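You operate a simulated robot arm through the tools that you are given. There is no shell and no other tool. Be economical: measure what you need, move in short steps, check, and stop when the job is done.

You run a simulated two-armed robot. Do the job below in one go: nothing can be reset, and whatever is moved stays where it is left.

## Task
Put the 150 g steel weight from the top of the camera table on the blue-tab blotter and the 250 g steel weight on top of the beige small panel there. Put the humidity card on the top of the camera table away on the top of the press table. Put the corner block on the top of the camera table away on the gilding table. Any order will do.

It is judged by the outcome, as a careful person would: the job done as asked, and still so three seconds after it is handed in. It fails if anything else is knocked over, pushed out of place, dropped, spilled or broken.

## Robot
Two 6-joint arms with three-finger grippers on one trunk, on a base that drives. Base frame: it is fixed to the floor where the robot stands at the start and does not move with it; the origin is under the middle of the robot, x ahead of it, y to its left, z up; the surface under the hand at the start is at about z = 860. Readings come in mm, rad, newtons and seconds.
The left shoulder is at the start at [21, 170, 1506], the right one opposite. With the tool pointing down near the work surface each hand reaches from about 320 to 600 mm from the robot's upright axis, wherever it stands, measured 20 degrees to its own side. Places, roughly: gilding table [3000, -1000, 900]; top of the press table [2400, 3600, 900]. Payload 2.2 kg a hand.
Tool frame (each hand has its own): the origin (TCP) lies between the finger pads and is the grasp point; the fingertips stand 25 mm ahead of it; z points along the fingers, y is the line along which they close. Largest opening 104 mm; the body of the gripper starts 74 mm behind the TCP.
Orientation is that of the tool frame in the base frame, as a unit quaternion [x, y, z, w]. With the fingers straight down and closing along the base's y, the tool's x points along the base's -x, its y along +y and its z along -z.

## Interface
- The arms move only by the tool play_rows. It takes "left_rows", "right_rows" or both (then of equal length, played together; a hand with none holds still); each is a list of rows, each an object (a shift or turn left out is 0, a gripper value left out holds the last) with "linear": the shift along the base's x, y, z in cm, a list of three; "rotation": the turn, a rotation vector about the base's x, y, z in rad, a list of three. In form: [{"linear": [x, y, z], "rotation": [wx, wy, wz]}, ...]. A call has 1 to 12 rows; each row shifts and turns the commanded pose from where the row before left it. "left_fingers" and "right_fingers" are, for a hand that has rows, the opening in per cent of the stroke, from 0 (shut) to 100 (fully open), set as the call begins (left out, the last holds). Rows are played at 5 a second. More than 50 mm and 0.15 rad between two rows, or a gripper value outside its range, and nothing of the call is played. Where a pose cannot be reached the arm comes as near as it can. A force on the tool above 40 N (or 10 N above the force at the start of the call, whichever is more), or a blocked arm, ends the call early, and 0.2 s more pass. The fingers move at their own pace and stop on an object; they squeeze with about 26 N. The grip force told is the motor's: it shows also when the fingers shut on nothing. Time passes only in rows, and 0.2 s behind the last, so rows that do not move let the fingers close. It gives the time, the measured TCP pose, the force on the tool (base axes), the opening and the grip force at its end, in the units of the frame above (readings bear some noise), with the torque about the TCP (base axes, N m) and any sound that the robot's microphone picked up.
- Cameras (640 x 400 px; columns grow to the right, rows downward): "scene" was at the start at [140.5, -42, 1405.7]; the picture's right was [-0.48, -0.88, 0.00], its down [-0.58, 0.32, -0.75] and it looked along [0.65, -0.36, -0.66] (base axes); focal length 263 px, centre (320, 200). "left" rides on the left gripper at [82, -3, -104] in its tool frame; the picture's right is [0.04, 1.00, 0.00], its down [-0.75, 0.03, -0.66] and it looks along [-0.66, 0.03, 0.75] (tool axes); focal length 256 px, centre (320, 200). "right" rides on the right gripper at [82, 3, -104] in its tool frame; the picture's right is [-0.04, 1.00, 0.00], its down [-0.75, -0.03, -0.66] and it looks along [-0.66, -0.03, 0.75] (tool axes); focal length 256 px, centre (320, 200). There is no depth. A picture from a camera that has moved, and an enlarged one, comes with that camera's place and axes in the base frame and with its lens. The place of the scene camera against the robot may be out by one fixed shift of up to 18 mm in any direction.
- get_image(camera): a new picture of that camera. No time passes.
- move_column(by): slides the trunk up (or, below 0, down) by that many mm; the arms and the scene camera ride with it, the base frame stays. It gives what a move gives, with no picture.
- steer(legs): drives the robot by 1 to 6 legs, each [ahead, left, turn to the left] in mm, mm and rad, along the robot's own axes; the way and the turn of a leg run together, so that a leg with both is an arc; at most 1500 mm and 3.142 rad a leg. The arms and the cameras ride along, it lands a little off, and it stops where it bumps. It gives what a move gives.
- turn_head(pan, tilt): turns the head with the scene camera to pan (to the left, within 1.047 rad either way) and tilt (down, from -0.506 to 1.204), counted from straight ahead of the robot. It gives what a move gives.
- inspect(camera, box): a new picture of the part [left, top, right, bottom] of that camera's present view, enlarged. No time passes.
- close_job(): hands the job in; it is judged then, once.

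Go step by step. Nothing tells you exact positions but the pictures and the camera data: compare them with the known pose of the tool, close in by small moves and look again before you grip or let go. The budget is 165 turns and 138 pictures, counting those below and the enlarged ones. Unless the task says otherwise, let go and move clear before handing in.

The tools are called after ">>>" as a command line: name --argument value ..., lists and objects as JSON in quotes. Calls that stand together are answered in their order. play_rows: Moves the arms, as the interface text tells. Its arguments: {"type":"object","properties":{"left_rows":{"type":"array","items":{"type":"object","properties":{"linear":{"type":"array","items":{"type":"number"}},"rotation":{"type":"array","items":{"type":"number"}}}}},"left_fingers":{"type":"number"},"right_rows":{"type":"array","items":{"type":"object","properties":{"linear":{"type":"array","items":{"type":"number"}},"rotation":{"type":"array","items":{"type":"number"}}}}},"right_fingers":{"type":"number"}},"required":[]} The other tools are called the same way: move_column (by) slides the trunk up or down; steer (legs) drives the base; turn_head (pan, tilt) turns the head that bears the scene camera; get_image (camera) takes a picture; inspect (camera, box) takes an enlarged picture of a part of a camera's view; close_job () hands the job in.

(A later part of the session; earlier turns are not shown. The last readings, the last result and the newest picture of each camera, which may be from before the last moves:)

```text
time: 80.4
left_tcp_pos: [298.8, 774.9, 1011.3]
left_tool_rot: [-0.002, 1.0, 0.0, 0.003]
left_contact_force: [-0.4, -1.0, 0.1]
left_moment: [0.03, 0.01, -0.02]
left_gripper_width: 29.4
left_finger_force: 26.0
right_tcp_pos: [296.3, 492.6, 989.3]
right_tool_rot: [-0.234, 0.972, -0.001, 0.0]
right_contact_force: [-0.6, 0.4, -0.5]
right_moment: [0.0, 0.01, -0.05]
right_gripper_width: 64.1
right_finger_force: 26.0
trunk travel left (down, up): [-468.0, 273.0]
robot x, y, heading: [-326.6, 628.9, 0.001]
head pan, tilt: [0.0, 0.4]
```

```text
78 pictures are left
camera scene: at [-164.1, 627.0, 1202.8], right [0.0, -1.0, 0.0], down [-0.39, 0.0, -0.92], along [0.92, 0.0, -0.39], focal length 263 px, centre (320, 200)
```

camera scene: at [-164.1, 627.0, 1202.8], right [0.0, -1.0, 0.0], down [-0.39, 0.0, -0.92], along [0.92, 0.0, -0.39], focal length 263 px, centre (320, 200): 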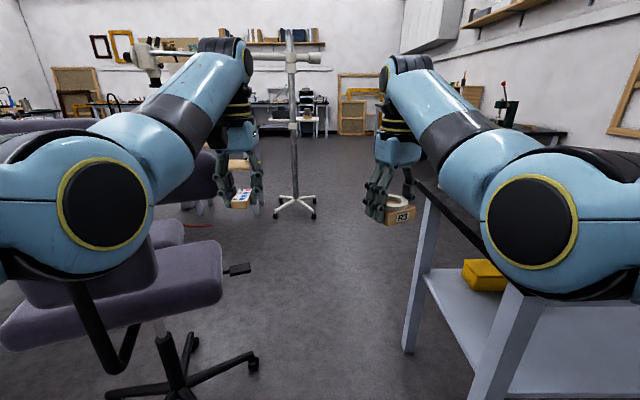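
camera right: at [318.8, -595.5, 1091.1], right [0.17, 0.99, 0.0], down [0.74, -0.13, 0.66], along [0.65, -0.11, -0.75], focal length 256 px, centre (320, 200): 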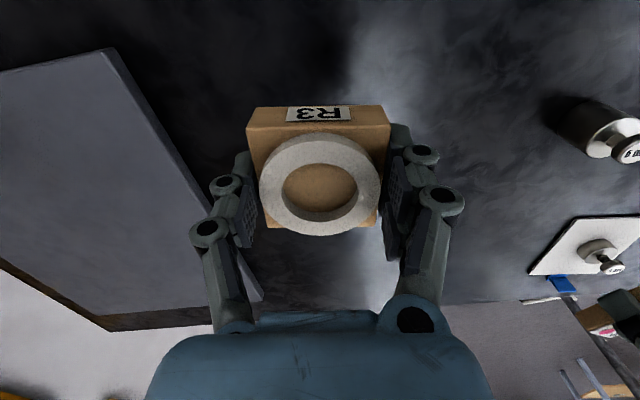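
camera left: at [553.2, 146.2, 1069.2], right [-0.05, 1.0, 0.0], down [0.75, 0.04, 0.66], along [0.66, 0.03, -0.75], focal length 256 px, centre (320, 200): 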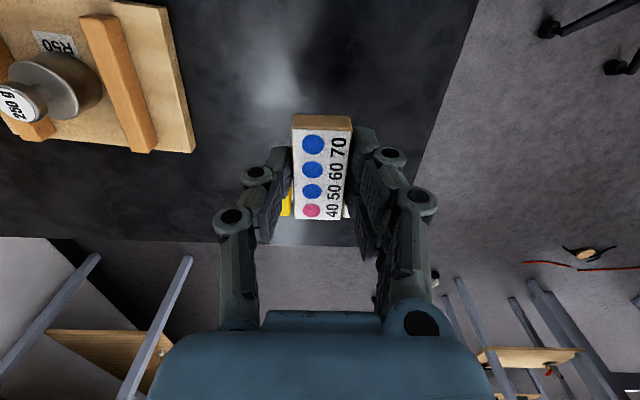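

>>> move_column --by 150

>>> steer --legs '[[0, -20, 0], [1500, 0, 0], [300, 0, 0]]'

>>> turn_head --pan -0.8 --tilt 0.35

>>> get_image --camera "scene"

>>> turn_head --pan 0.3 --tilt 0.3

>>> get_image --camera "scene"

```text
time: 82.2
left_tcp_pos: [298.1, 774.4, 1161.5]
left_tool_rot: [-0.002, 1.0, 0.0, 0.002]
left_contact_force: [0.8, 0.1, 0.1]
left_moment: [-0.01, 0.03, 0.01]
left_gripper_width: 29.6
left_finger_force: 25.5
right_tcp_pos: [295.7, 493.3, 1137.8]
right_tool_rot: [-0.234, 0.972, 0.0, 0.0]
right_contact_force: [-1.0, 0.8, -0.6]
right_moment: [0.03, -0.04, 0.01]
right_gripper_width: 64.2
right_finger_force: 25.5
trunk travel left (down, up): [-618.0, 123.0]
robot x, y, heading: [-326.8, 629.2, 0.003]
head pan, tilt: [0.0, 0.4]
```

```text
time: 91.7
left_tcp_pos: [2111.5, 681.3, 1161.3]
left_tool_rot: [0.02, 1.0, 0.0, 0.002]
left_contact_force: [-0.3, 0.1, 0.6]
left_moment: [0.01, 0.03, 0.03]
left_gripper_width: 29.8
left_finger_force: 25.5
right_tcp_pos: [2095.6, 400.3, 1137.0]
right_tool_rot: [-0.212, 0.977, 0.0, -0.002]
right_contact_force: [0.0, -0.2, -0.5]
right_moment: [0.03, 0.03, -0.03]
right_gripper_width: 64.2
right_finger_force: 26.8
trunk travel left (down, up): [-618.0, 123.0]
robot x, y, heading: [1482.0, 559.7, -0.04]
head pan, tilt: [0.0, 0.4]
```

```text
time: 92.8
left_tcp_pos: [2111.0, 681.1, 1160.8]
left_tool_rot: [0.02, 1.0, 0.001, 0.003]
left_contact_force: [0.4, -0.3, 0.1]
left_moment: [-0.05, 0.0, 0.02]
left_gripper_width: 29.7
left_finger_force: 26.0
right_tcp_pos: [2096.8, 399.5, 1138.2]
right_tool_rot: [-0.212, 0.977, 0.0, 0.0]
right_contact_force: [0.2, -0.2, -0.3]
right_moment: [0.0, 0.0, -0.01]
right_gripper_width: 64.4
right_finger_force: 26.3
trunk travel left (down, up): [-618.0, 123.0]
robot x, y, heading: [1482.3, 559.8, -0.039]
head pan, tilt: [-0.799, 0.351]
```

```text
77 pictures are left
camera scene: at [1610.1, 488.3, 1359.1], right [-0.75, -0.67, 0.0], down [-0.23, 0.26, -0.94], along [0.63, -0.7, -0.34], focal length 263 px, centre (320, 200)
```

scene: 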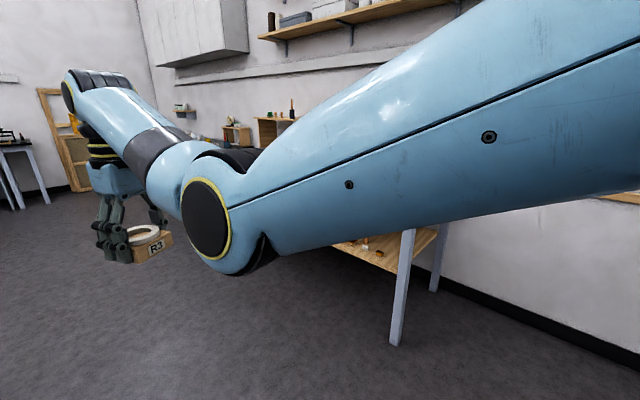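

```text
time: 94.1
left_tcp_pos: [2110.9, 681.3, 1161.4]
left_tool_rot: [0.019, 1.0, 0.0, 0.002]
left_contact_force: [-0.7, 0.1, -0.5]
left_moment: [0.0, 0.01, -0.03]
left_gripper_width: 29.7
left_finger_force: 25.4
right_tcp_pos: [2095.2, 400.1, 1138.0]
right_tool_rot: [-0.212, 0.977, 0.0, 0.001]
right_contact_force: [-0.6, -0.4, -1.3]
right_moment: [-0.01, -0.01, 0.03]
right_gripper_width: 64.4
right_finger_force: 25.8
trunk travel left (down, up): [-618.0, 123.0]
robot x, y, heading: [1483.8, 559.9, -0.046]
head pan, tilt: [0.3, 0.3]
```

```text
76 pictures are left
camera scene: at [1638.2, 581.5, 1363.8], right [0.25, -0.97, 0.0], down [-0.29, -0.08, -0.96], along [0.92, 0.24, -0.3], focal length 263 px, centre (320, 200)
```

scene: 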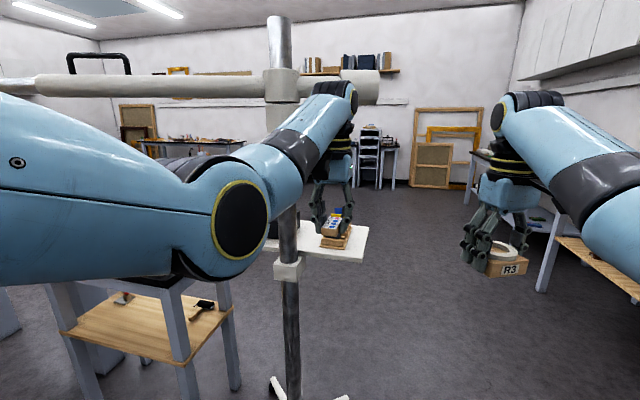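

>>> steer --legs '[[0, 0, -1.53], [450, 0, 0], [0, 700, 0]]'

>>> turn_head --pan 0 --tilt 0.5

>>> get_image --camera "scene"

```text
time: 104.0
left_tcp_pos: [2317.6, -507.7, 1160.8]
left_tool_rot: [0.708, 0.706, -0.003, 0.002]
left_contact_force: [-0.7, 0.2, 0.1]
left_moment: [-0.01, 0.01, 0.02]
left_gripper_width: 29.5
left_finger_force: 26.3
right_tcp_pos: [2036.4, -502.9, 1136.8]
right_tool_rot: [0.526, 0.851, -0.001, 0.0]
right_contact_force: [0.9, 0.1, -0.7]
right_moment: [-0.01, -0.01, 0.0]
right_gripper_width: 64.3
right_finger_force: 26.2
trunk travel left (down, up): [-618.0, 123.0]
robot x, y, heading: [2177.6, 116.1, -1.578]
head pan, tilt: [0.3, 0.3]
```

```text
time: 104.8
left_tcp_pos: [2318.3, -507.3, 1161.3]
left_tool_rot: [0.709, 0.705, -0.002, 0.002]
left_contact_force: [0.2, 0.3, 0.5]
left_moment: [-0.02, 0.03, 0.02]
left_gripper_width: 29.6
left_finger_force: 25.9
right_tcp_pos: [2035.4, -501.0, 1137.8]
right_tool_rot: [0.526, 0.85, 0.001, -0.001]
right_contact_force: [-0.4, 0.9, -0.9]
right_moment: [0.0, -0.01, -0.03]
right_gripper_width: 64.3
right_finger_force: 25.9
trunk travel left (down, up): [-618.0, 123.0]
robot x, y, heading: [2177.6, 117.5, -1.574]
head pan, tilt: [0.0, 0.499]
```

```text
75 pictures are left
camera scene: at [2171.7, -45.4, 1345.5], right [-1.0, 0.01, 0.0], down [0.0, 0.48, -0.88], along [-0.01, -0.88, -0.48], focal length 263 px, centre (320, 200)
```

scene: 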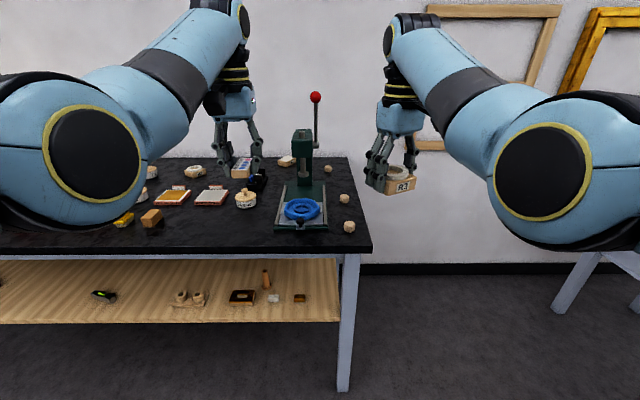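

>>> steer --legs '[[0, 484, 0], [200, 0, 0]]'

>>> get_image --camera "scene"

>>> get_image --camera "right"

```text
time: 108.9
left_tcp_pos: [2802.9, -714.5, 1161.9]
left_tool_rot: [0.708, 0.706, -0.002, 0.001]
left_contact_force: [-0.6, -1.2, 0.4]
left_moment: [-0.01, 0.0, 0.0]
left_gripper_width: 29.8
left_finger_force: 26.3
right_tcp_pos: [2522.5, -709.4, 1137.1]
right_tool_rot: [0.525, 0.851, 0.001, -0.001]
right_contact_force: [0.2, -0.4, -0.8]
right_moment: [0.03, -0.01, -0.01]
right_gripper_width: 64.2
right_finger_force: 26.0
trunk travel left (down, up): [-618.0, 123.0]
robot x, y, heading: [2662.5, -86.6, -1.578]
head pan, tilt: [0.0, 0.499]
```

```text
74 pictures are left
camera scene: at [2656.5, -252.2, 1345.3], right [-1.0, 0.0, 0.0], down [0.0, 0.48, -0.88], along [0.0, -0.88, -0.48], focal length 263 px, centre (320, 200)
```

scene: 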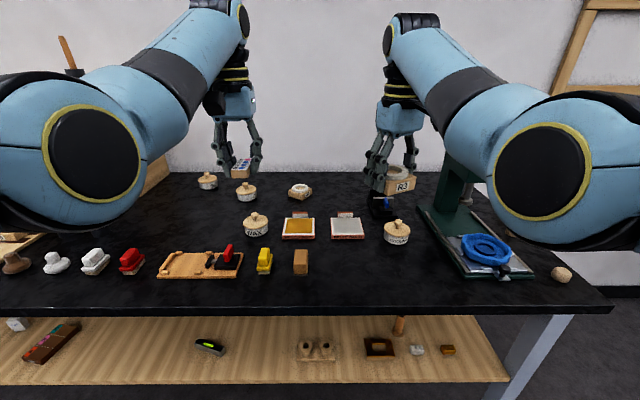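

```text
73 pictures are left
camera right: at [2489.3, -634.9, 1240.3], right [0.91, 0.41, 0.0], down [0.31, -0.69, 0.66], along [0.27, -0.6, -0.76], focal length 256 px, centre (320, 200)
```

right: 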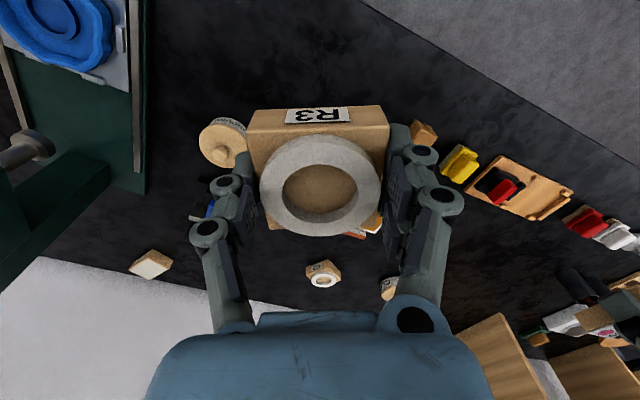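

>>> steer --legs '[[85, 0, 0]]'

>>> play_rows --right_rows '[{"linear": [0.3, 1.7, -3]}, {"linear": [0.3, 1.6, -3]}, {"linear": [0, 0, -3.5]}, {"linear": [0, 0, -3.5]}, {"linear": [0, 0, -3.5]}, {}]'

>>> get_image --camera "right"

>>> get_image --camera "scene"

```text
time: 110.0
left_tcp_pos: [2804.0, -798.7, 1161.9]
left_tool_rot: [0.707, 0.707, -0.001, 0.001]
left_contact_force: [-0.8, -0.2, -0.3]
left_moment: [0.03, 0.01, -0.04]
left_gripper_width: 29.8
left_finger_force: 25.8
right_tcp_pos: [2523.7, -793.8, 1138.2]
right_tool_rot: [0.523, 0.852, 0.001, 0.0]
right_contact_force: [-0.7, -0.1, -1.5]
right_moment: [0.04, 0.02, -0.04]
right_gripper_width: 64.1
right_finger_force: 26.2
trunk travel left (down, up): [-618.0, 123.0]
robot x, y, heading: [2658.8, -173.6, -1.573]
head pan, tilt: [0.0, 0.499]
```

```text
time: 111.3
left_tcp_pos: [2804.0, -796.6, 1161.7]
left_tool_rot: [0.706, 0.708, -0.003, 0.002]
left_contact_force: [0.2, -1.1, 0.3]
left_moment: [-0.01, 0.02, 0.04]
left_gripper_width: 29.5
left_finger_force: 26.0
right_tcp_pos: [2528.3, -761.0, 976.2]
right_tool_rot: [0.524, 0.852, 0.0, 0.0]
right_contact_force: [-0.8, 0.1, -0.8]
right_moment: [0.0, -0.02, 0.0]
right_gripper_width: 64.1
right_finger_force: 25.8
trunk travel left (down, up): [-618.0, 123.0]
robot x, y, heading: [2660.4, -172.5, -1.575]
head pan, tilt: [0.0, 0.499]
```

```text
72 pictures are left
camera right: at [2496.8, -686.7, 1077.9], right [0.91, 0.41, 0.0], down [0.31, -0.69, 0.66], along [0.27, -0.6, -0.75], focal length 256 px, centre (320, 200)
```

right: 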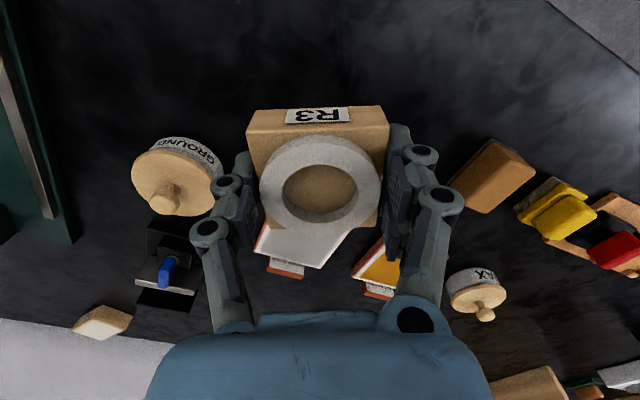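

```text
71 pictures are left
camera scene: at [2656.7, -335.0, 1345.5], right [-1.0, 0.0, 0.0], down [0.0, 0.48, -0.88], along [0.0, -0.88, -0.48], focal length 263 px, centre (320, 200)
```

scene: 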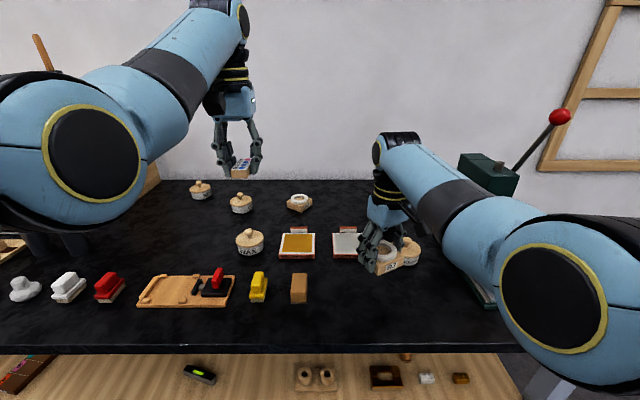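

>>> play_rows --right_rows '[{"linear": [0, 0, -2.5]}, {"linear": [0, 0, -2.5]}, {"linear": [0, 0, -2.2]}, {}]'

>>> get_image --camera "right"

>>> inspect --camera "scene" --box '[330, 200, 470, 300]'

```text
time: 112.3
left_tcp_pos: [2804.6, -796.8, 1162.7]
left_tool_rot: [0.707, 0.707, -0.002, 0.002]
left_contact_force: [0.7, 0.2, 0.2]
left_moment: [0.01, 0.01, -0.01]
left_gripper_width: 29.5
left_finger_force: 25.8
right_tcp_pos: [2529.9, -760.1, 902.5]
right_tool_rot: [0.524, 0.852, 0.0, -0.001]
right_contact_force: [0.3, -0.7, 0.0]
right_moment: [-0.02, 0.03, -0.03]
right_gripper_width: 64.3
right_finger_force: 25.8
trunk travel left (down, up): [-618.0, 123.0]
robot x, y, heading: [2661.5, -171.5, -1.57]
head pan, tilt: [0.0, 0.499]
```

```text
70 pictures are left
camera right: at [2496.9, -685.8, 1005.7], right [0.91, 0.41, 0.0], down [0.31, -0.69, 0.66], along [0.27, -0.6, -0.75], focal length 256 px, centre (320, 200)
```

right: 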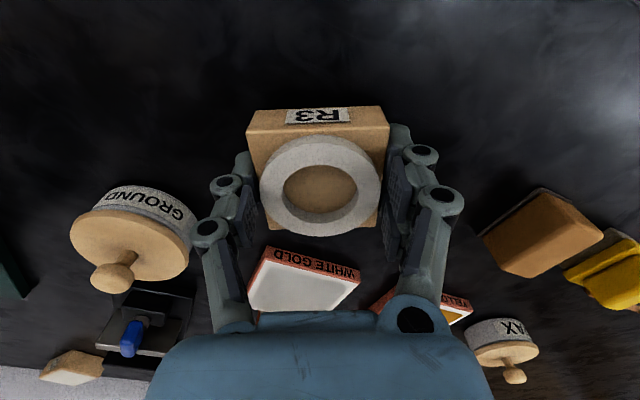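

```text
4.00 times, centred on (400, 250) of scene
camera zoom: at [2656.6, -335.1, 1345.5], right [-1.0, 0.0, 0.0], down [0.0, 0.48, -0.88], along [0.0, -0.88, -0.48], focal length 1050 px, centre (0, 0)
```

zoom: 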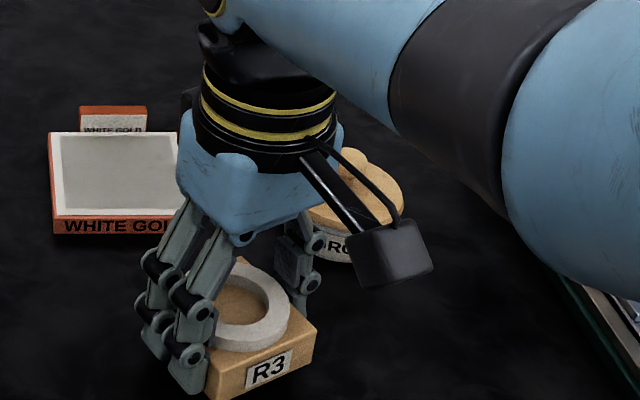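

>>> play_rows --right_rows '[{"linear": [1.5, 1.2, 0]}, {"linear": [0, 0, -0.5]}, {"linear": [0, 0, -0.3]}, {}]'

>>> play_rows --right_rows '[{"linear": [0, 0, -0.2]}, {}]'

>>> play_rows --right_rows '[{"linear": [0, 0, -0.2]}, {}]'

```text
time: 113.3
left_tcp_pos: [2805.0, -796.6, 1161.2]
left_tool_rot: [0.707, 0.707, -0.001, 0.001]
left_contact_force: [0.3, 0.2, -0.3]
left_moment: [-0.02, 0.02, -0.03]
left_gripper_width: 29.6
left_finger_force: 26.4
right_tcp_pos: [2545.1, -749.4, 895.2]
right_tool_rot: [0.524, 0.852, 0.0, 0.0]
right_contact_force: [-0.2, -0.8, -0.9]
right_moment: [-0.02, 0.02, 0.0]
right_gripper_width: 64.3
right_finger_force: 26.9
trunk travel left (down, up): [-618.0, 123.0]
robot x, y, heading: [2658.8, -175.5, -1.57]
head pan, tilt: [0.0, 0.499]
```

```text
time: 114.0
left_tcp_pos: [2805.3, -797.0, 1161.8]
left_tool_rot: [0.708, 0.707, -0.002, 0.003]
left_contact_force: [-1.2, 0.4, 0.2]
left_moment: [0.0, 0.01, -0.01]
left_gripper_width: 29.7
left_finger_force: 26.3
right_tcp_pos: [2545.1, -748.6, 893.4]
right_tool_rot: [0.524, 0.852, 0.0, 0.0]
right_contact_force: [-0.5, 0.3, -1.0]
right_moment: [0.0, 0.02, 0.01]
right_gripper_width: 64.3
right_finger_force: 26.3
trunk travel left (down, up): [-618.0, 123.0]
robot x, y, heading: [2663.6, -170.7, -1.575]
head pan, tilt: [0.0, 0.499]
```

```text
time: 114.5
left_tcp_pos: [2804.8, -796.7, 1162.7]
left_tool_rot: [0.707, 0.707, -0.002, 0.002]
left_contact_force: [0.0, -0.1, -0.2]
left_moment: [-0.01, 0.01, 0.01]
left_gripper_width: 29.5
left_finger_force: 26.1
right_tcp_pos: [2544.7, -748.8, 890.7]
right_tool_rot: [0.524, 0.852, 0.0, 0.0]
right_contact_force: [-0.2, 0.7, -1.7]
right_moment: [-0.03, 0.0, 0.04]
right_gripper_width: 64.2
right_finger_force: 26.3
trunk travel left (down, up): [-618.0, 123.0]
robot x, y, heading: [2665.6, -172.4, -1.577]
head pan, tilt: [0.0, 0.499]
```

>>> play_rows --right_rows '[{"linear": [0, 0, -0.2]}, {}]'

>>> play_rows --right_rows '[{"linear": [0, 0, -0.15]}, {}]'

```text
time: 115.2
left_tcp_pos: [2804.2, -797.5, 1162.2]
left_tool_rot: [0.707, 0.707, -0.003, 0.003]
left_contact_force: [0.6, 0.6, -0.2]
left_moment: [0.03, -0.01, 0.01]
left_gripper_width: 29.3
left_finger_force: 26.0
right_tcp_pos: [2544.1, -747.1, 888.3]
right_tool_rot: [0.524, 0.851, 0.0, 0.001]
right_contact_force: [1.3, -0.2, 7.4]
right_moment: [0.16, -0.05, -0.01]
right_gripper_width: 64.4
right_finger_force: 26.0
trunk travel left (down, up): [-618.0, 123.0]
robot x, y, heading: [2660.8, -174.1, -1.567]
head pan, tilt: [0.0, 0.499]
```

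```text
time: 115.8
left_tcp_pos: [2805.2, -796.6, 1163.2]
left_tool_rot: [0.707, 0.707, -0.003, 0.002]
left_contact_force: [0.3, 1.3, -0.2]
left_moment: [0.0, 0.05, -0.04]
left_gripper_width: 29.7
left_finger_force: 25.8
right_tcp_pos: [2544.7, -748.8, 888.6]
right_tool_rot: [0.523, 0.852, -0.001, 0.001]
right_contact_force: [-0.7, -1.0, 19.6]
right_moment: [0.33, 0.08, 0.0]
right_gripper_width: 65.2
right_finger_force: 26.1
trunk travel left (down, up): [-618.0, 123.0]
robot x, y, heading: [2656.9, -171.1, -1.573]
head pan, tilt: [0.0, 0.499]
```

The block rests on the table; I release it and rise.

>>> play_rows --right_rows '[{"linear": [0, 0, 0.15]}, {}, {}, {}]' --right_fingers 84

>>> play_rows --right_rows '[{"linear": [0, 0, 2]}, {"linear": [0, 0, 3]}, {"linear": [0, 0, 3]}, {"linear": [0, 0, 4]}, {"linear": [0, 0, 4]}, {"linear": [0, 0, 4]}, {"linear": [0, 0, 4]}]'

>>> get_image --camera "scene"

>>> get_image --camera "left"

```text
time: 116.8
left_tcp_pos: [2803.7, -796.3, 1162.4]
left_tool_rot: [0.707, 0.707, -0.002, 0.003]
left_contact_force: [-0.4, -0.4, -0.3]
left_moment: [0.02, 0.0, 0.01]
left_gripper_width: 29.7
left_finger_force: 25.7
right_tcp_pos: [2544.3, -747.1, 887.4]
right_tool_rot: [0.524, 0.851, 0.0, 0.0]
right_contact_force: [0.0, 0.2, -0.6]
right_moment: [0.0, 0.0, 0.01]
right_gripper_width: 87.3
right_finger_force: 0.0
trunk travel left (down, up): [-618.0, 123.0]
robot x, y, heading: [2660.7, -169.6, -1.574]
head pan, tilt: [0.0, 0.499]
```

```text
time: 118.3
left_tcp_pos: [2805.5, -798.0, 1161.5]
left_tool_rot: [0.707, 0.707, -0.001, 0.002]
left_contact_force: [-0.1, 0.6, 0.2]
left_moment: [-0.02, 0.0, 0.03]
left_gripper_width: 29.7
left_finger_force: 26.0
right_tcp_pos: [2544.7, -756.1, 1120.4]
right_tool_rot: [0.525, 0.851, 0.0, 0.0]
right_contact_force: [-0.5, 0.3, 0.1]
right_moment: [0.0, 0.0, -0.03]
right_gripper_width: 87.4
right_finger_force: 0.1
right hand out of reach, approached as far as the arm can: row 7
trunk travel left (down, up): [-618.0, 123.0]
robot x, y, heading: [2660.8, -169.1, -1.573]
head pan, tilt: [0.0, 0.499]
```

```text
68 pictures are left
camera scene: at [2656.8, -335.7, 1345.4], right [-1.0, 0.0, 0.0], down [0.0, 0.48, -0.88], along [0.0, -0.88, -0.48], focal length 263 px, centre (320, 200)
```

scene: 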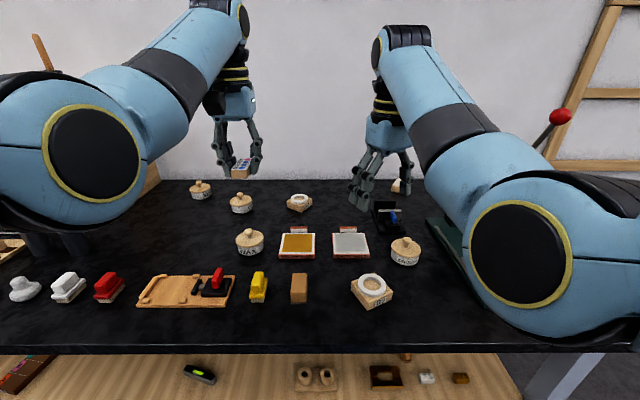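

```text
67 pictures are left
camera left: at [2802.0, -713.6, 1264.8], right [1.0, 0.04, 0.0], down [0.03, -0.75, 0.66], along [0.03, -0.66, -0.75], focal length 256 px, centre (320, 200)
```

left: 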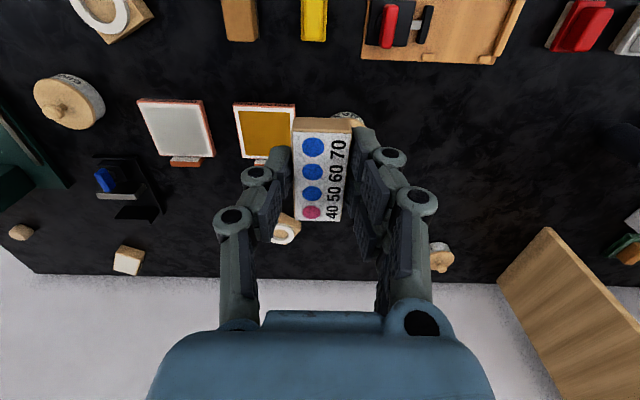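

>>> steer --legs '[[-330, 0, 0], [0, -950, 0], [0, 0, -3.1]]'

>>> get_image --camera "scene"

>>> turn_head --pan -0.7 --tilt 0.35

>>> get_image --camera "scene"

```text
time: 132.2
left_tcp_pos: [1536.7, 784.3, 1161.7]
left_tool_rot: [0.732, -0.681, -0.003, -0.002]
left_contact_force: [-0.3, 0.3, -0.9]
left_moment: [-0.02, 0.01, -0.03]
left_gripper_width: 29.7
left_finger_force: 26.2
right_tcp_pos: [1797.7, 760.5, 1120.9]
right_tool_rot: [0.87, -0.493, 0.0, 0.0]
right_contact_force: [0.3, -0.2, 0.3]
right_moment: [-0.02, -0.01, 0.03]
right_gripper_width: 87.2
right_finger_force: 0.1
trunk travel left (down, up): [-618.0, 123.0]
robot x, y, heading: [1724.4, 170.3, 1.64]
head pan, tilt: [0.0, 0.499]
```

```text
66 pictures are left
camera scene: at [1710.0, 331.0, 1345.5], right [1.0, 0.07, 0.0], down [0.03, -0.48, -0.88], along [-0.06, 0.88, -0.48], focal length 263 px, centre (320, 200)
```

scene: 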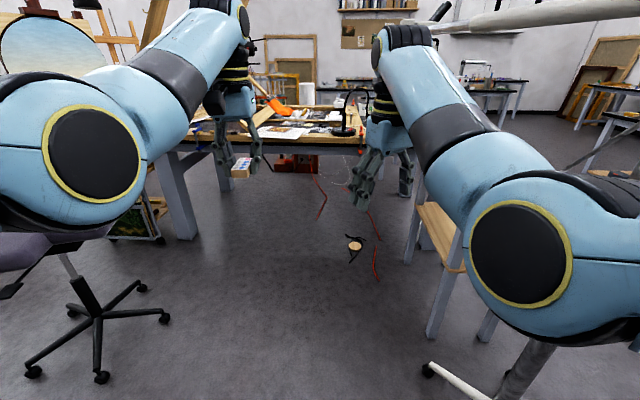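

```text
time: 133.2
left_tcp_pos: [1536.0, 783.0, 1162.6]
left_tool_rot: [0.732, -0.682, -0.002, -0.002]
left_contact_force: [-0.5, -0.3, 0.1]
left_moment: [0.04, 0.05, 0.04]
left_gripper_width: 29.8
left_finger_force: 25.9
right_tcp_pos: [1797.7, 761.1, 1122.3]
right_tool_rot: [0.87, -0.493, 0.001, 0.0]
right_contact_force: [-0.9, 0.4, -0.2]
right_moment: [-0.01, 0.03, 0.0]
right_gripper_width: 87.4
right_finger_force: 0.0
trunk travel left (down, up): [-618.0, 123.0]
robot x, y, heading: [1724.7, 171.0, 1.641]
head pan, tilt: [-0.7, 0.351]
```

```text
65 pictures are left
camera scene: at [1771.1, 315.5, 1359.1], right [0.81, -0.59, 0.0], down [-0.2, -0.28, -0.94], along [0.55, 0.76, -0.34], focal length 263 px, centre (320, 200)
```

scene: 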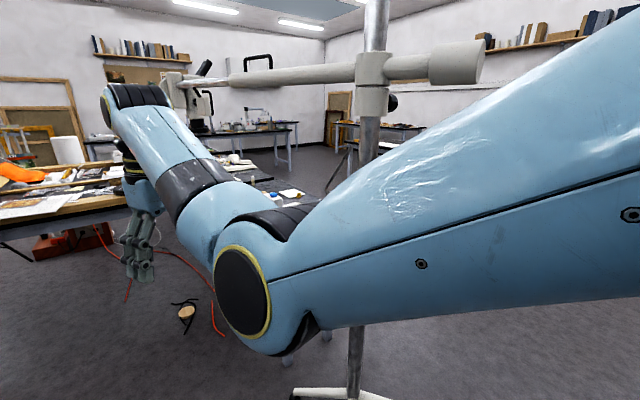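

>>> steer --legs '[[0, 0, -1.64], [0, -190, 0], [1500, 0, 0]]'

>>> turn_head --pan 1.0 --tilt 0.3

>>> get_image --camera "scene"

>>> turn_head --pan 0.2 --tilt 0.35

>>> get_image --camera "scene"

```text
time: 145.9
left_tcp_pos: [3873.0, 185.9, 1160.9]
left_tool_rot: [-0.017, 1.0, 0.0, 0.003]
left_contact_force: [-0.5, 0.6, 1.2]
left_moment: [0.03, -0.02, 0.04]
left_gripper_width: 29.6
left_finger_force: 25.9
right_tcp_pos: [3840.6, -75.5, 1119.9]
right_tool_rot: [-0.249, 0.968, 0.0, 0.0]
right_contact_force: [-0.8, 0.3, 0.0]
right_moment: [0.03, 0.01, 0.0]
right_gripper_width: 87.3
right_finger_force: 0.0
trunk travel left (down, up): [-618.0, 123.0]
robot x, y, heading: [3253.1, 22.6, 0.026]
head pan, tilt: [-0.7, 0.351]
```

```text
time: 147.6
left_tcp_pos: [3873.3, 185.5, 1162.0]
left_tool_rot: [-0.018, 1.0, 0.0, 0.003]
left_contact_force: [-0.1, -0.2, -0.8]
left_moment: [-0.01, -0.01, -0.01]
left_gripper_width: 29.4
left_finger_force: 25.4
right_tcp_pos: [3840.3, -75.1, 1120.7]
right_tool_rot: [-0.249, 0.968, 0.0, -0.001]
right_contact_force: [-0.7, -0.3, -0.4]
right_moment: [-0.03, 0.01, 0.01]
right_gripper_width: 87.2
right_finger_force: 0.1
trunk travel left (down, up): [-618.0, 123.0]
robot x, y, heading: [3257.2, 15.5, 0.028]
head pan, tilt: [1.0, 0.3]
```

```text
64 pictures are left
camera scene: at [3368.2, 100.4, 1363.9], right [0.86, -0.51, 0.0], down [-0.15, -0.25, -0.96], along [0.49, 0.82, -0.3], focal length 263 px, centre (320, 200)
```

scene: 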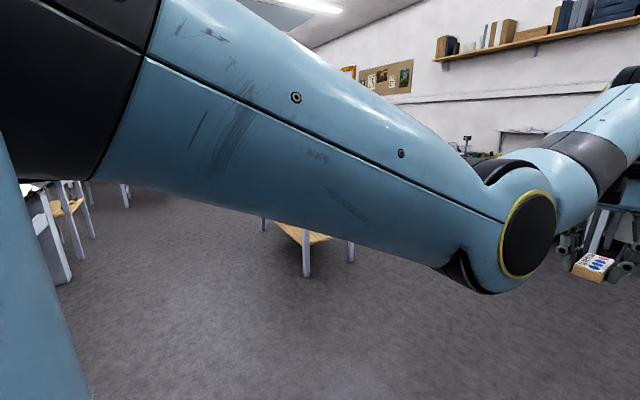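

```text
time: 148.8
left_tcp_pos: [3872.6, 184.2, 1161.8]
left_tool_rot: [-0.018, 1.0, 0.001, 0.003]
left_contact_force: [-0.3, -0.8, 0.4]
left_moment: [-0.02, -0.01, -0.03]
left_gripper_width: 29.8
left_finger_force: 25.9
right_tcp_pos: [3839.7, -75.6, 1120.4]
right_tool_rot: [-0.249, 0.969, 0.0, 0.0]
right_contact_force: [0.0, 0.8, 0.0]
right_moment: [0.0, 0.03, -0.01]
right_gripper_width: 87.4
right_finger_force: 0.1
trunk travel left (down, up): [-618.0, 123.0]
robot x, y, heading: [3253.6, 19.7, 0.033]
head pan, tilt: [0.201, 0.351]
```

```text
63 pictures are left
camera scene: at [3410.8, 41.9, 1359.1], right [0.23, -0.97, 0.0], down [-0.33, -0.08, -0.94], along [0.91, 0.22, -0.34], focal length 263 px, centre (320, 200)
```

scene: 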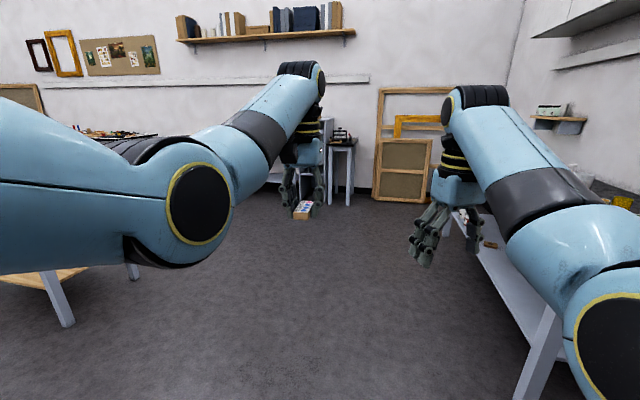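

>>> steer --legs '[[0, 0, 1.54]]'

>>> get_image --camera "scene"

>>> turn_head --pan 0.5 --tilt 0.3

>>> get_image --camera "scene"

```text
time: 152.9
left_tcp_pos: [3110.1, 644.6, 1161.5]
left_tool_rot: [0.707, -0.707, -0.001, -0.002]
left_contact_force: [0.3, 0.8, -0.8]
left_moment: [0.0, 0.01, -0.01]
left_gripper_width: 29.6
left_finger_force: 26.1
right_tcp_pos: [3368.5, 602.1, 1120.9]
right_tool_rot: [0.851, -0.525, 0.0, 0.0]
right_contact_force: [0.4, 0.0, 0.2]
right_moment: [-0.01, 0.02, -0.01]
right_gripper_width: 87.3
right_finger_force: 0.0
trunk travel left (down, up): [-618.0, 123.0]
robot x, y, heading: [3253.5, 17.7, 1.564]
head pan, tilt: [0.201, 0.351]
```

```text
62 pictures are left
camera scene: at [3231.2, 180.3, 1359.1], right [0.98, 0.2, 0.0], down [0.07, -0.34, -0.94], along [-0.18, 0.92, -0.34], focal length 263 px, centre (320, 200)
```

scene: 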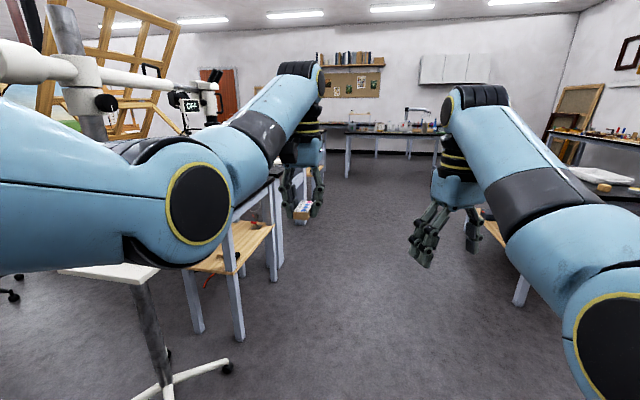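

```text
time: 153.7
left_tcp_pos: [3108.9, 645.3, 1162.0]
left_tool_rot: [-0.707, 0.707, 0.002, 0.002]
left_contact_force: [-0.3, 0.1, 0.4]
left_moment: [0.01, -0.02, -0.02]
left_gripper_width: 29.3
left_finger_force: 26.5
right_tcp_pos: [3368.7, 603.6, 1119.8]
right_tool_rot: [0.851, -0.525, 0.0, -0.001]
right_contact_force: [0.0, -0.2, 0.4]
right_moment: [-0.02, -0.02, 0.04]
right_gripper_width: 87.0
right_finger_force: 0.0
trunk travel left (down, up): [-618.0, 123.0]
robot x, y, heading: [3252.9, 17.1, 1.568]
head pan, tilt: [0.499, 0.3]
```

```text
61 pictures are left
camera scene: at [3205.3, 171.2, 1363.8], right [0.88, 0.47, 0.0], down [0.14, -0.26, -0.96], along [-0.45, 0.84, -0.3], focal length 263 px, centre (320, 200)
```

scene: 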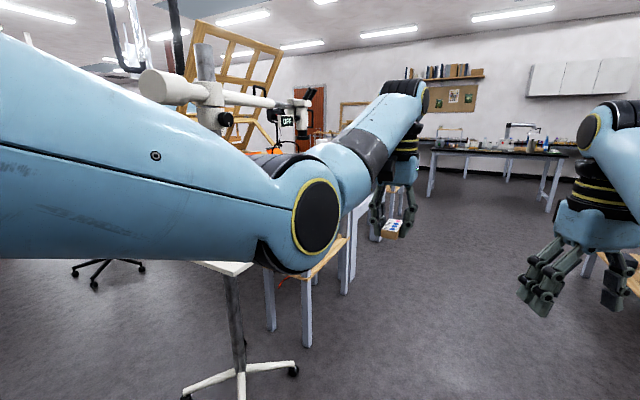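

>>> steer --legs '[[0, -150, 0], [1500, 0, 0], [700, 0, 0]]'

>>> get_image --camera "scene"

>>> turn_head --pan 1.04 --tilt 0.15

>>> get_image --camera "scene"

```text
time: 165.4
left_tcp_pos: [3290.1, 2815.4, 1161.4]
left_tool_rot: [-0.706, 0.708, 0.002, 0.001]
left_contact_force: [-0.6, 0.7, 0.7]
left_moment: [0.02, 0.01, 0.0]
left_gripper_width: 29.7
left_finger_force: 25.6
right_tcp_pos: [3549.1, 2773.4, 1120.0]
right_tool_rot: [0.851, -0.525, 0.0, 0.0]
right_contact_force: [-0.6, -0.5, 0.2]
right_moment: [0.0, 0.01, -0.01]
right_gripper_width: 87.3
right_finger_force: 0.0
trunk travel left (down, up): [-618.0, 123.0]
robot x, y, heading: [3433.1, 2190.0, 1.564]
head pan, tilt: [0.499, 0.3]
```

```text
60 pictures are left
camera scene: at [3385.3, 2342.2, 1363.8], right [0.88, 0.48, 0.0], down [0.14, -0.26, -0.96], along [-0.45, 0.84, -0.3], focal length 263 px, centre (320, 200)
```

scene: 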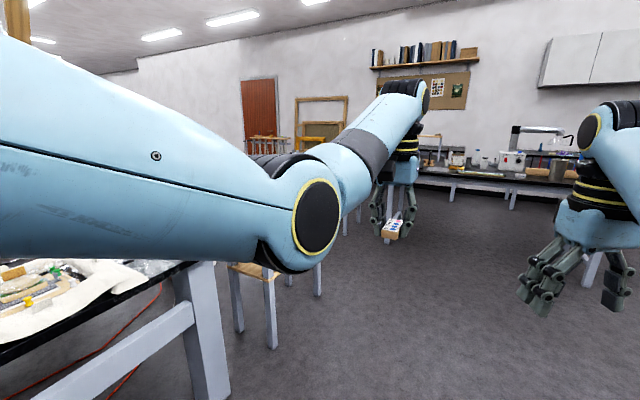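

```text
time: 166.3
left_tcp_pos: [3290.5, 2815.0, 1161.3]
left_tool_rot: [-0.707, 0.708, 0.002, 0.002]
left_contact_force: [-0.6, -0.7, 0.3]
left_moment: [0.0, 0.02, -0.04]
left_gripper_width: 29.6
left_finger_force: 25.9
right_tcp_pos: [3549.5, 2773.1, 1120.6]
right_tool_rot: [0.851, -0.525, 0.0, 0.0]
right_contact_force: [0.3, -0.1, 0.7]
right_moment: [0.01, 0.01, 0.0]
right_gripper_width: 87.3
right_finger_force: 0.0
trunk travel left (down, up): [-618.0, 123.0]
robot x, y, heading: [3432.7, 2190.6, 1.572]
head pan, tilt: [1.04, 0.15]
```

```text
59 pictures are left
camera scene: at [3349.9, 2307.1, 1377.8], right [0.51, 0.86, 0.0], down [0.13, -0.08, -0.99], along [-0.85, 0.5, -0.15], focal length 263 px, centre (320, 200)
```

scene: 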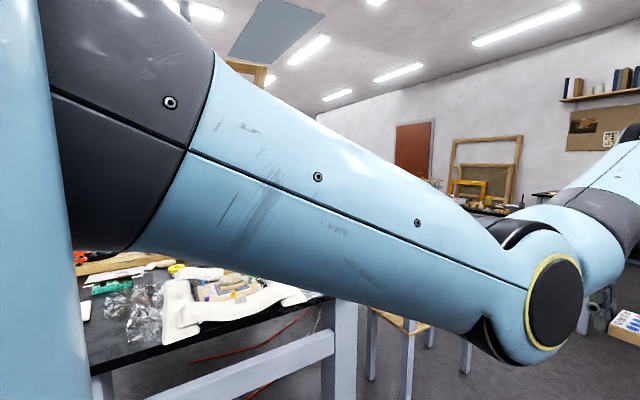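

>>> steer --legs '[[1400, 0, 0], [0, 0, 1.57]]'

>>> turn_head --pan 0 --tilt 0.4

>>> get_image --camera "scene"

```text
time: 177.1
left_tcp_pos: [2796.0, 3443.5, 1161.6]
left_tool_rot: [1.0, 0.003, -0.003, 0.0]
left_contact_force: [-0.1, 0.6, 0.1]
left_moment: [0.01, 0.0, 0.01]
left_gripper_width: 29.7
left_finger_force: 26.0
right_tcp_pos: [2835.5, 3702.4, 1120.7]
right_tool_rot: [0.972, 0.235, 0.0, 0.0]
right_contact_force: [-0.5, 0.1, -0.3]
right_moment: [0.01, -0.02, -0.01]
right_gripper_width: 87.5
right_finger_force: 0.0
trunk travel left (down, up): [-618.0, 123.0]
robot x, y, heading: [3421.6, 3594.2, -3.138]
head pan, tilt: [1.04, 0.15]
```

```text
time: 178.4
left_tcp_pos: [2796.5, 3443.5, 1162.9]
left_tool_rot: [1.0, 0.004, -0.003, 0.0]
left_contact_force: [-0.6, 0.1, -0.9]
left_moment: [-0.03, 0.02, -0.01]
left_gripper_width: 29.6
left_finger_force: 25.9
right_tcp_pos: [2834.9, 3702.5, 1120.8]
right_tool_rot: [0.972, 0.235, 0.0, 0.0]
right_contact_force: [0.0, 0.4, -1.3]
right_moment: [0.01, -0.02, 0.01]
right_gripper_width: 87.3
right_finger_force: 0.0
trunk travel left (down, up): [-618.0, 123.0]
robot x, y, heading: [3421.9, 3591.5, -3.137]
head pan, tilt: [0.0, 0.4]
```

```text
58 pictures are left
camera scene: at [3253.0, 3589.6, 1354.6], right [-0.01, 1.0, 0.0], down [0.39, 0.0, -0.92], along [-0.92, 0.0, -0.39], focal length 263 px, centre (320, 200)
```

scene: 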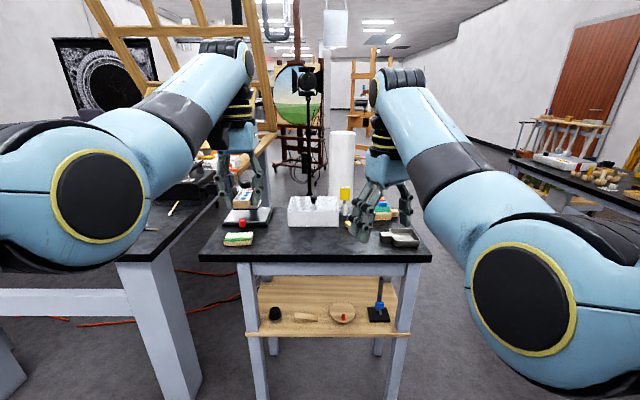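

>>> inspect --camera "scene" --box '[190, 150, 440, 350]'

>>> get_image --camera "left"

>>> get_image --camera "right"

```text
2.00 times, centred on (315, 250) of scene
camera zoom: at [3253.0, 3589.6, 1354.6], right [-0.01, 1.0, 0.0], down [0.39, 0.0, -0.92], along [-0.92, 0.0, -0.39], focal length 525 px, centre (330, 100)
```

zoom: 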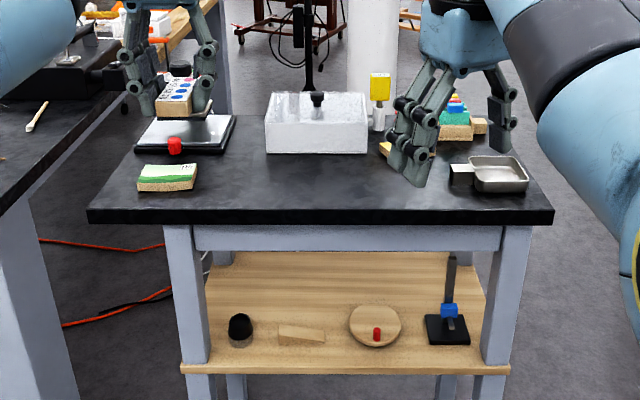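

```text
56 pictures are left
camera left: at [2878.6, 3448.8, 1265.0], right [0.05, -1.0, 0.0], down [-0.75, -0.04, 0.66], along [-0.66, -0.03, -0.75], focal length 256 px, centre (320, 200)
```

left: 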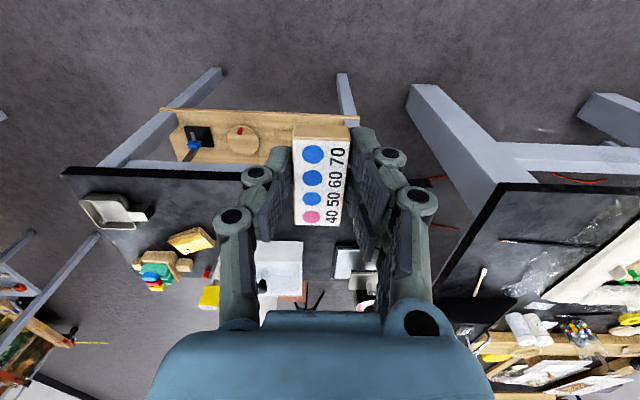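

```text
55 pictures are left
camera right: at [2911.3, 3737.5, 1223.1], right [0.42, -0.91, 0.0], down [-0.68, -0.32, 0.66], along [-0.6, -0.28, -0.75], focal length 256 px, centre (320, 200)
```

right: 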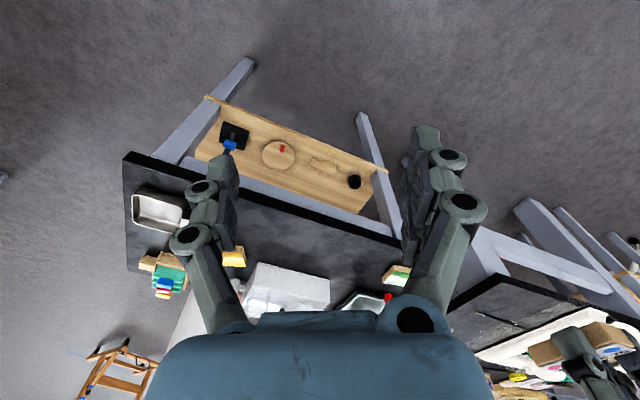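

>>> steer --legs '[[0, -87, 0], [366, 0, 0]]'

>>> get_image --camera "scene"

>>> get_image --camera "left"

```text
time: 181.4
left_tcp_pos: [2438.2, 3533.2, 1160.3]
left_tool_rot: [1.0, 0.003, -0.002, 0.0]
left_contact_force: [-0.3, 1.5, -0.4]
left_moment: [0.04, -0.01, 0.01]
left_gripper_width: 29.7
left_finger_force: 25.9
right_tcp_pos: [2479.6, 3793.0, 1121.0]
right_tool_rot: [0.972, 0.233, 0.0, 0.0]
right_contact_force: [0.6, 0.0, -0.6]
right_moment: [0.0, -0.05, 0.03]
right_gripper_width: 87.6
right_finger_force: 0.0
trunk travel left (down, up): [-618.0, 123.0]
robot x, y, heading: [3062.9, 3683.7, -3.141]
head pan, tilt: [0.0, 0.4]
```

```text
54 pictures are left
camera scene: at [2896.0, 3677.8, 1354.5], right [0.0, 1.0, 0.0], down [0.39, 0.0, -0.92], along [-0.92, 0.0, -0.39], focal length 263 px, centre (320, 200)
```

scene: 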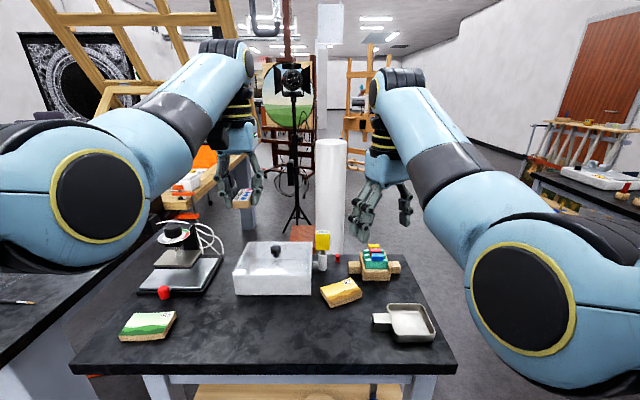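

```text
53 pictures are left
camera left: at [2521.1, 3538.3, 1264.7], right [0.04, -1.0, 0.0], down [-0.75, -0.03, 0.66], along [-0.66, -0.03, -0.75], focal length 256 px, centre (320, 200)
```

left: 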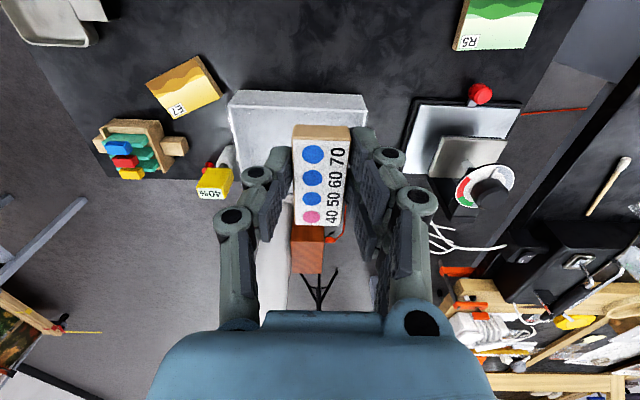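

>>> play_rows --left_rows '[{"linear": [2, 1, -3]}, {"linear": [2, 1, -3]}, {"linear": [0, 0, -4]}, {"linear": [0, 0, -4]}, {"linear": [0, 0, -4]}, {"linear": [0, 0, -3.5]}, {}]'

>>> get_image --camera "left"

>>> get_image --camera "scene"

```text
time: 183.0
left_tcp_pos: [2480.6, 3552.3, 944.0]
left_tool_rot: [1.0, 0.002, -0.004, -0.001]
left_contact_force: [-0.4, -0.3, 0.2]
left_moment: [0.0, 0.01, 0.02]
left_gripper_width: 29.5
left_finger_force: 25.8
right_tcp_pos: [2480.1, 3792.2, 1120.5]
right_tool_rot: [0.972, 0.234, 0.0, 0.0]
right_contact_force: [0.2, 0.6, -0.2]
right_moment: [-0.02, 0.01, 0.01]
right_gripper_width: 87.6
right_finger_force: 0.3
trunk travel left (down, up): [-618.0, 123.0]
robot x, y, heading: [3060.3, 3681.4, -3.14]
head pan, tilt: [0.0, 0.4]
```

```text
52 pictures are left
camera left: at [2563.3, 3557.9, 1047.5], right [0.04, -1.0, 0.0], down [-0.75, -0.03, 0.66], along [-0.66, -0.03, -0.75], focal length 256 px, centre (320, 200)
```

left: 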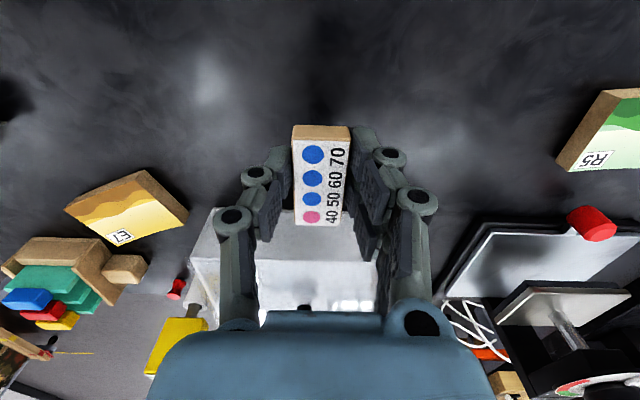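

```text
51 pictures are left
camera scene: at [2896.9, 3677.9, 1354.7], right [0.0, 1.0, 0.0], down [0.39, 0.0, -0.92], along [-0.92, 0.0, -0.39], focal length 263 px, centre (320, 200)
```

scene: 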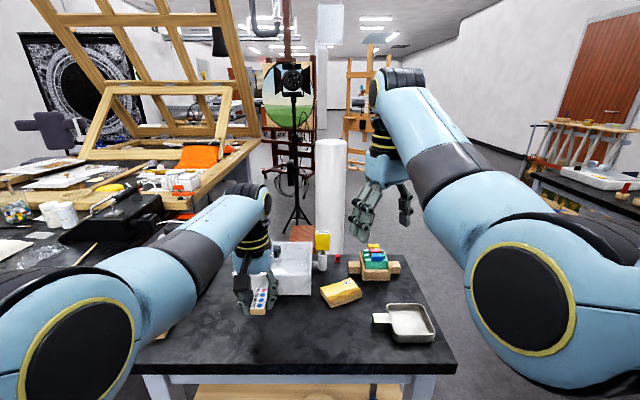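

>>> play_rows --left_rows '[{"linear": [0, 0, -1.6]}, {"linear": [0, 0, -1.6]}, {"linear": [0, 0, -1.5]}, {}]'

>>> inspect --camera "scene" --box '[200, 230, 340, 330]'

```text
time: 184.0
left_tcp_pos: [2480.1, 3554.9, 899.2]
left_tool_rot: [1.0, 0.002, -0.003, 0.0]
left_contact_force: [0.5, -0.4, -0.5]
left_moment: [0.03, -0.02, 0.01]
left_gripper_width: 29.9
left_finger_force: 25.8
right_tcp_pos: [2480.3, 3793.2, 1121.5]
right_tool_rot: [0.972, 0.233, 0.0, 0.0]
right_contact_force: [0.3, -1.0, -0.3]
right_moment: [0.02, 0.02, 0.0]
right_gripper_width: 87.4
right_finger_force: 0.1
trunk travel left (down, up): [-618.0, 123.0]
robot x, y, heading: [3062.2, 3680.3, -3.14]
head pan, tilt: [0.0, 0.4]
```

```text
4.00 times, centred on (270, 280) of scene
camera zoom: at [2896.9, 3677.8, 1354.6], right [0.0, 1.0, 0.0], down [0.39, 0.0, -0.92], along [-0.92, 0.0, -0.39], focal length 1050 px, centre (520, -120)
```

zoom: 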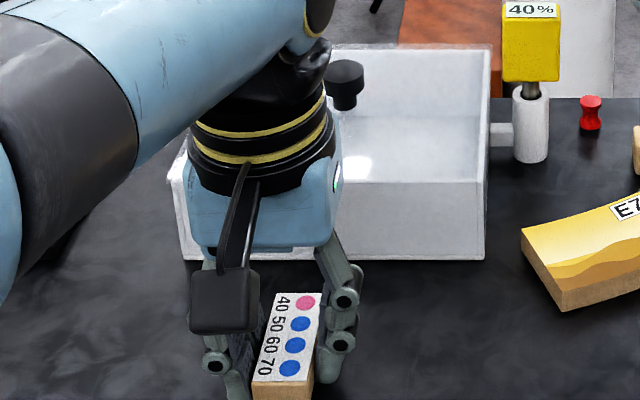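

>>> play_rows --left_rows '[{"linear": [0, 0, -0.4]}, {"linear": [0, 0, -0.3]}, {}]'

>>> play_rows --left_rows '[{"linear": [0, 0, -0.2]}, {}]'

>>> play_rows --left_rows '[{"linear": [0, 0, -0.2]}, {}]'

```text
time: 184.8
left_tcp_pos: [2480.1, 3554.4, 893.2]
left_tool_rot: [1.0, 0.002, -0.002, -0.001]
left_contact_force: [-0.3, 0.4, -0.8]
left_moment: [0.02, -0.02, 0.0]
left_gripper_width: 29.6
left_finger_force: 25.8
right_tcp_pos: [2480.3, 3793.1, 1120.1]
right_tool_rot: [0.972, 0.234, 0.0, 0.0]
right_contact_force: [0.3, 0.8, 0.0]
right_moment: [0.0, 0.0, -0.01]
right_gripper_width: 87.3
right_finger_force: 0.1
trunk travel left (down, up): [-618.0, 123.0]
robot x, y, heading: [3066.4, 3680.0, -3.142]
head pan, tilt: [0.0, 0.4]
```

```text
time: 185.4
left_tcp_pos: [2479.7, 3553.6, 890.9]
left_tool_rot: [1.0, 0.002, -0.003, 0.0]
left_contact_force: [-0.3, 0.3, 0.4]
left_moment: [0.0, -0.03, 0.0]
left_gripper_width: 29.5
left_finger_force: 26.2
right_tcp_pos: [2478.7, 3793.5, 1121.1]
right_tool_rot: [0.972, 0.234, 0.0, 0.0]
right_contact_force: [0.5, 0.1, -0.3]
right_moment: [-0.01, -0.01, -0.02]
right_gripper_width: 87.4
right_finger_force: 0.0
trunk travel left (down, up): [-618.0, 123.0]
robot x, y, heading: [3062.3, 3683.0, -3.138]
head pan, tilt: [0.0, 0.4]
```

```text
time: 186.0
left_tcp_pos: [2480.1, 3554.8, 889.2]
left_tool_rot: [1.0, 0.003, -0.002, 0.0]
left_contact_force: [0.7, -0.8, 0.4]
left_moment: [-0.01, 0.01, -0.01]
left_gripper_width: 29.6
left_finger_force: 26.3
right_tcp_pos: [2479.5, 3791.7, 1120.8]
right_tool_rot: [0.972, 0.234, -0.001, 0.0]
right_contact_force: [0.4, -0.1, 0.8]
right_moment: [-0.03, 0.0, 0.01]
right_gripper_width: 87.5
right_finger_force: 0.1
trunk travel left (down, up): [-618.0, 123.0]
robot x, y, heading: [3067.6, 3681.5, -3.145]
head pan, tilt: [0.0, 0.4]
```

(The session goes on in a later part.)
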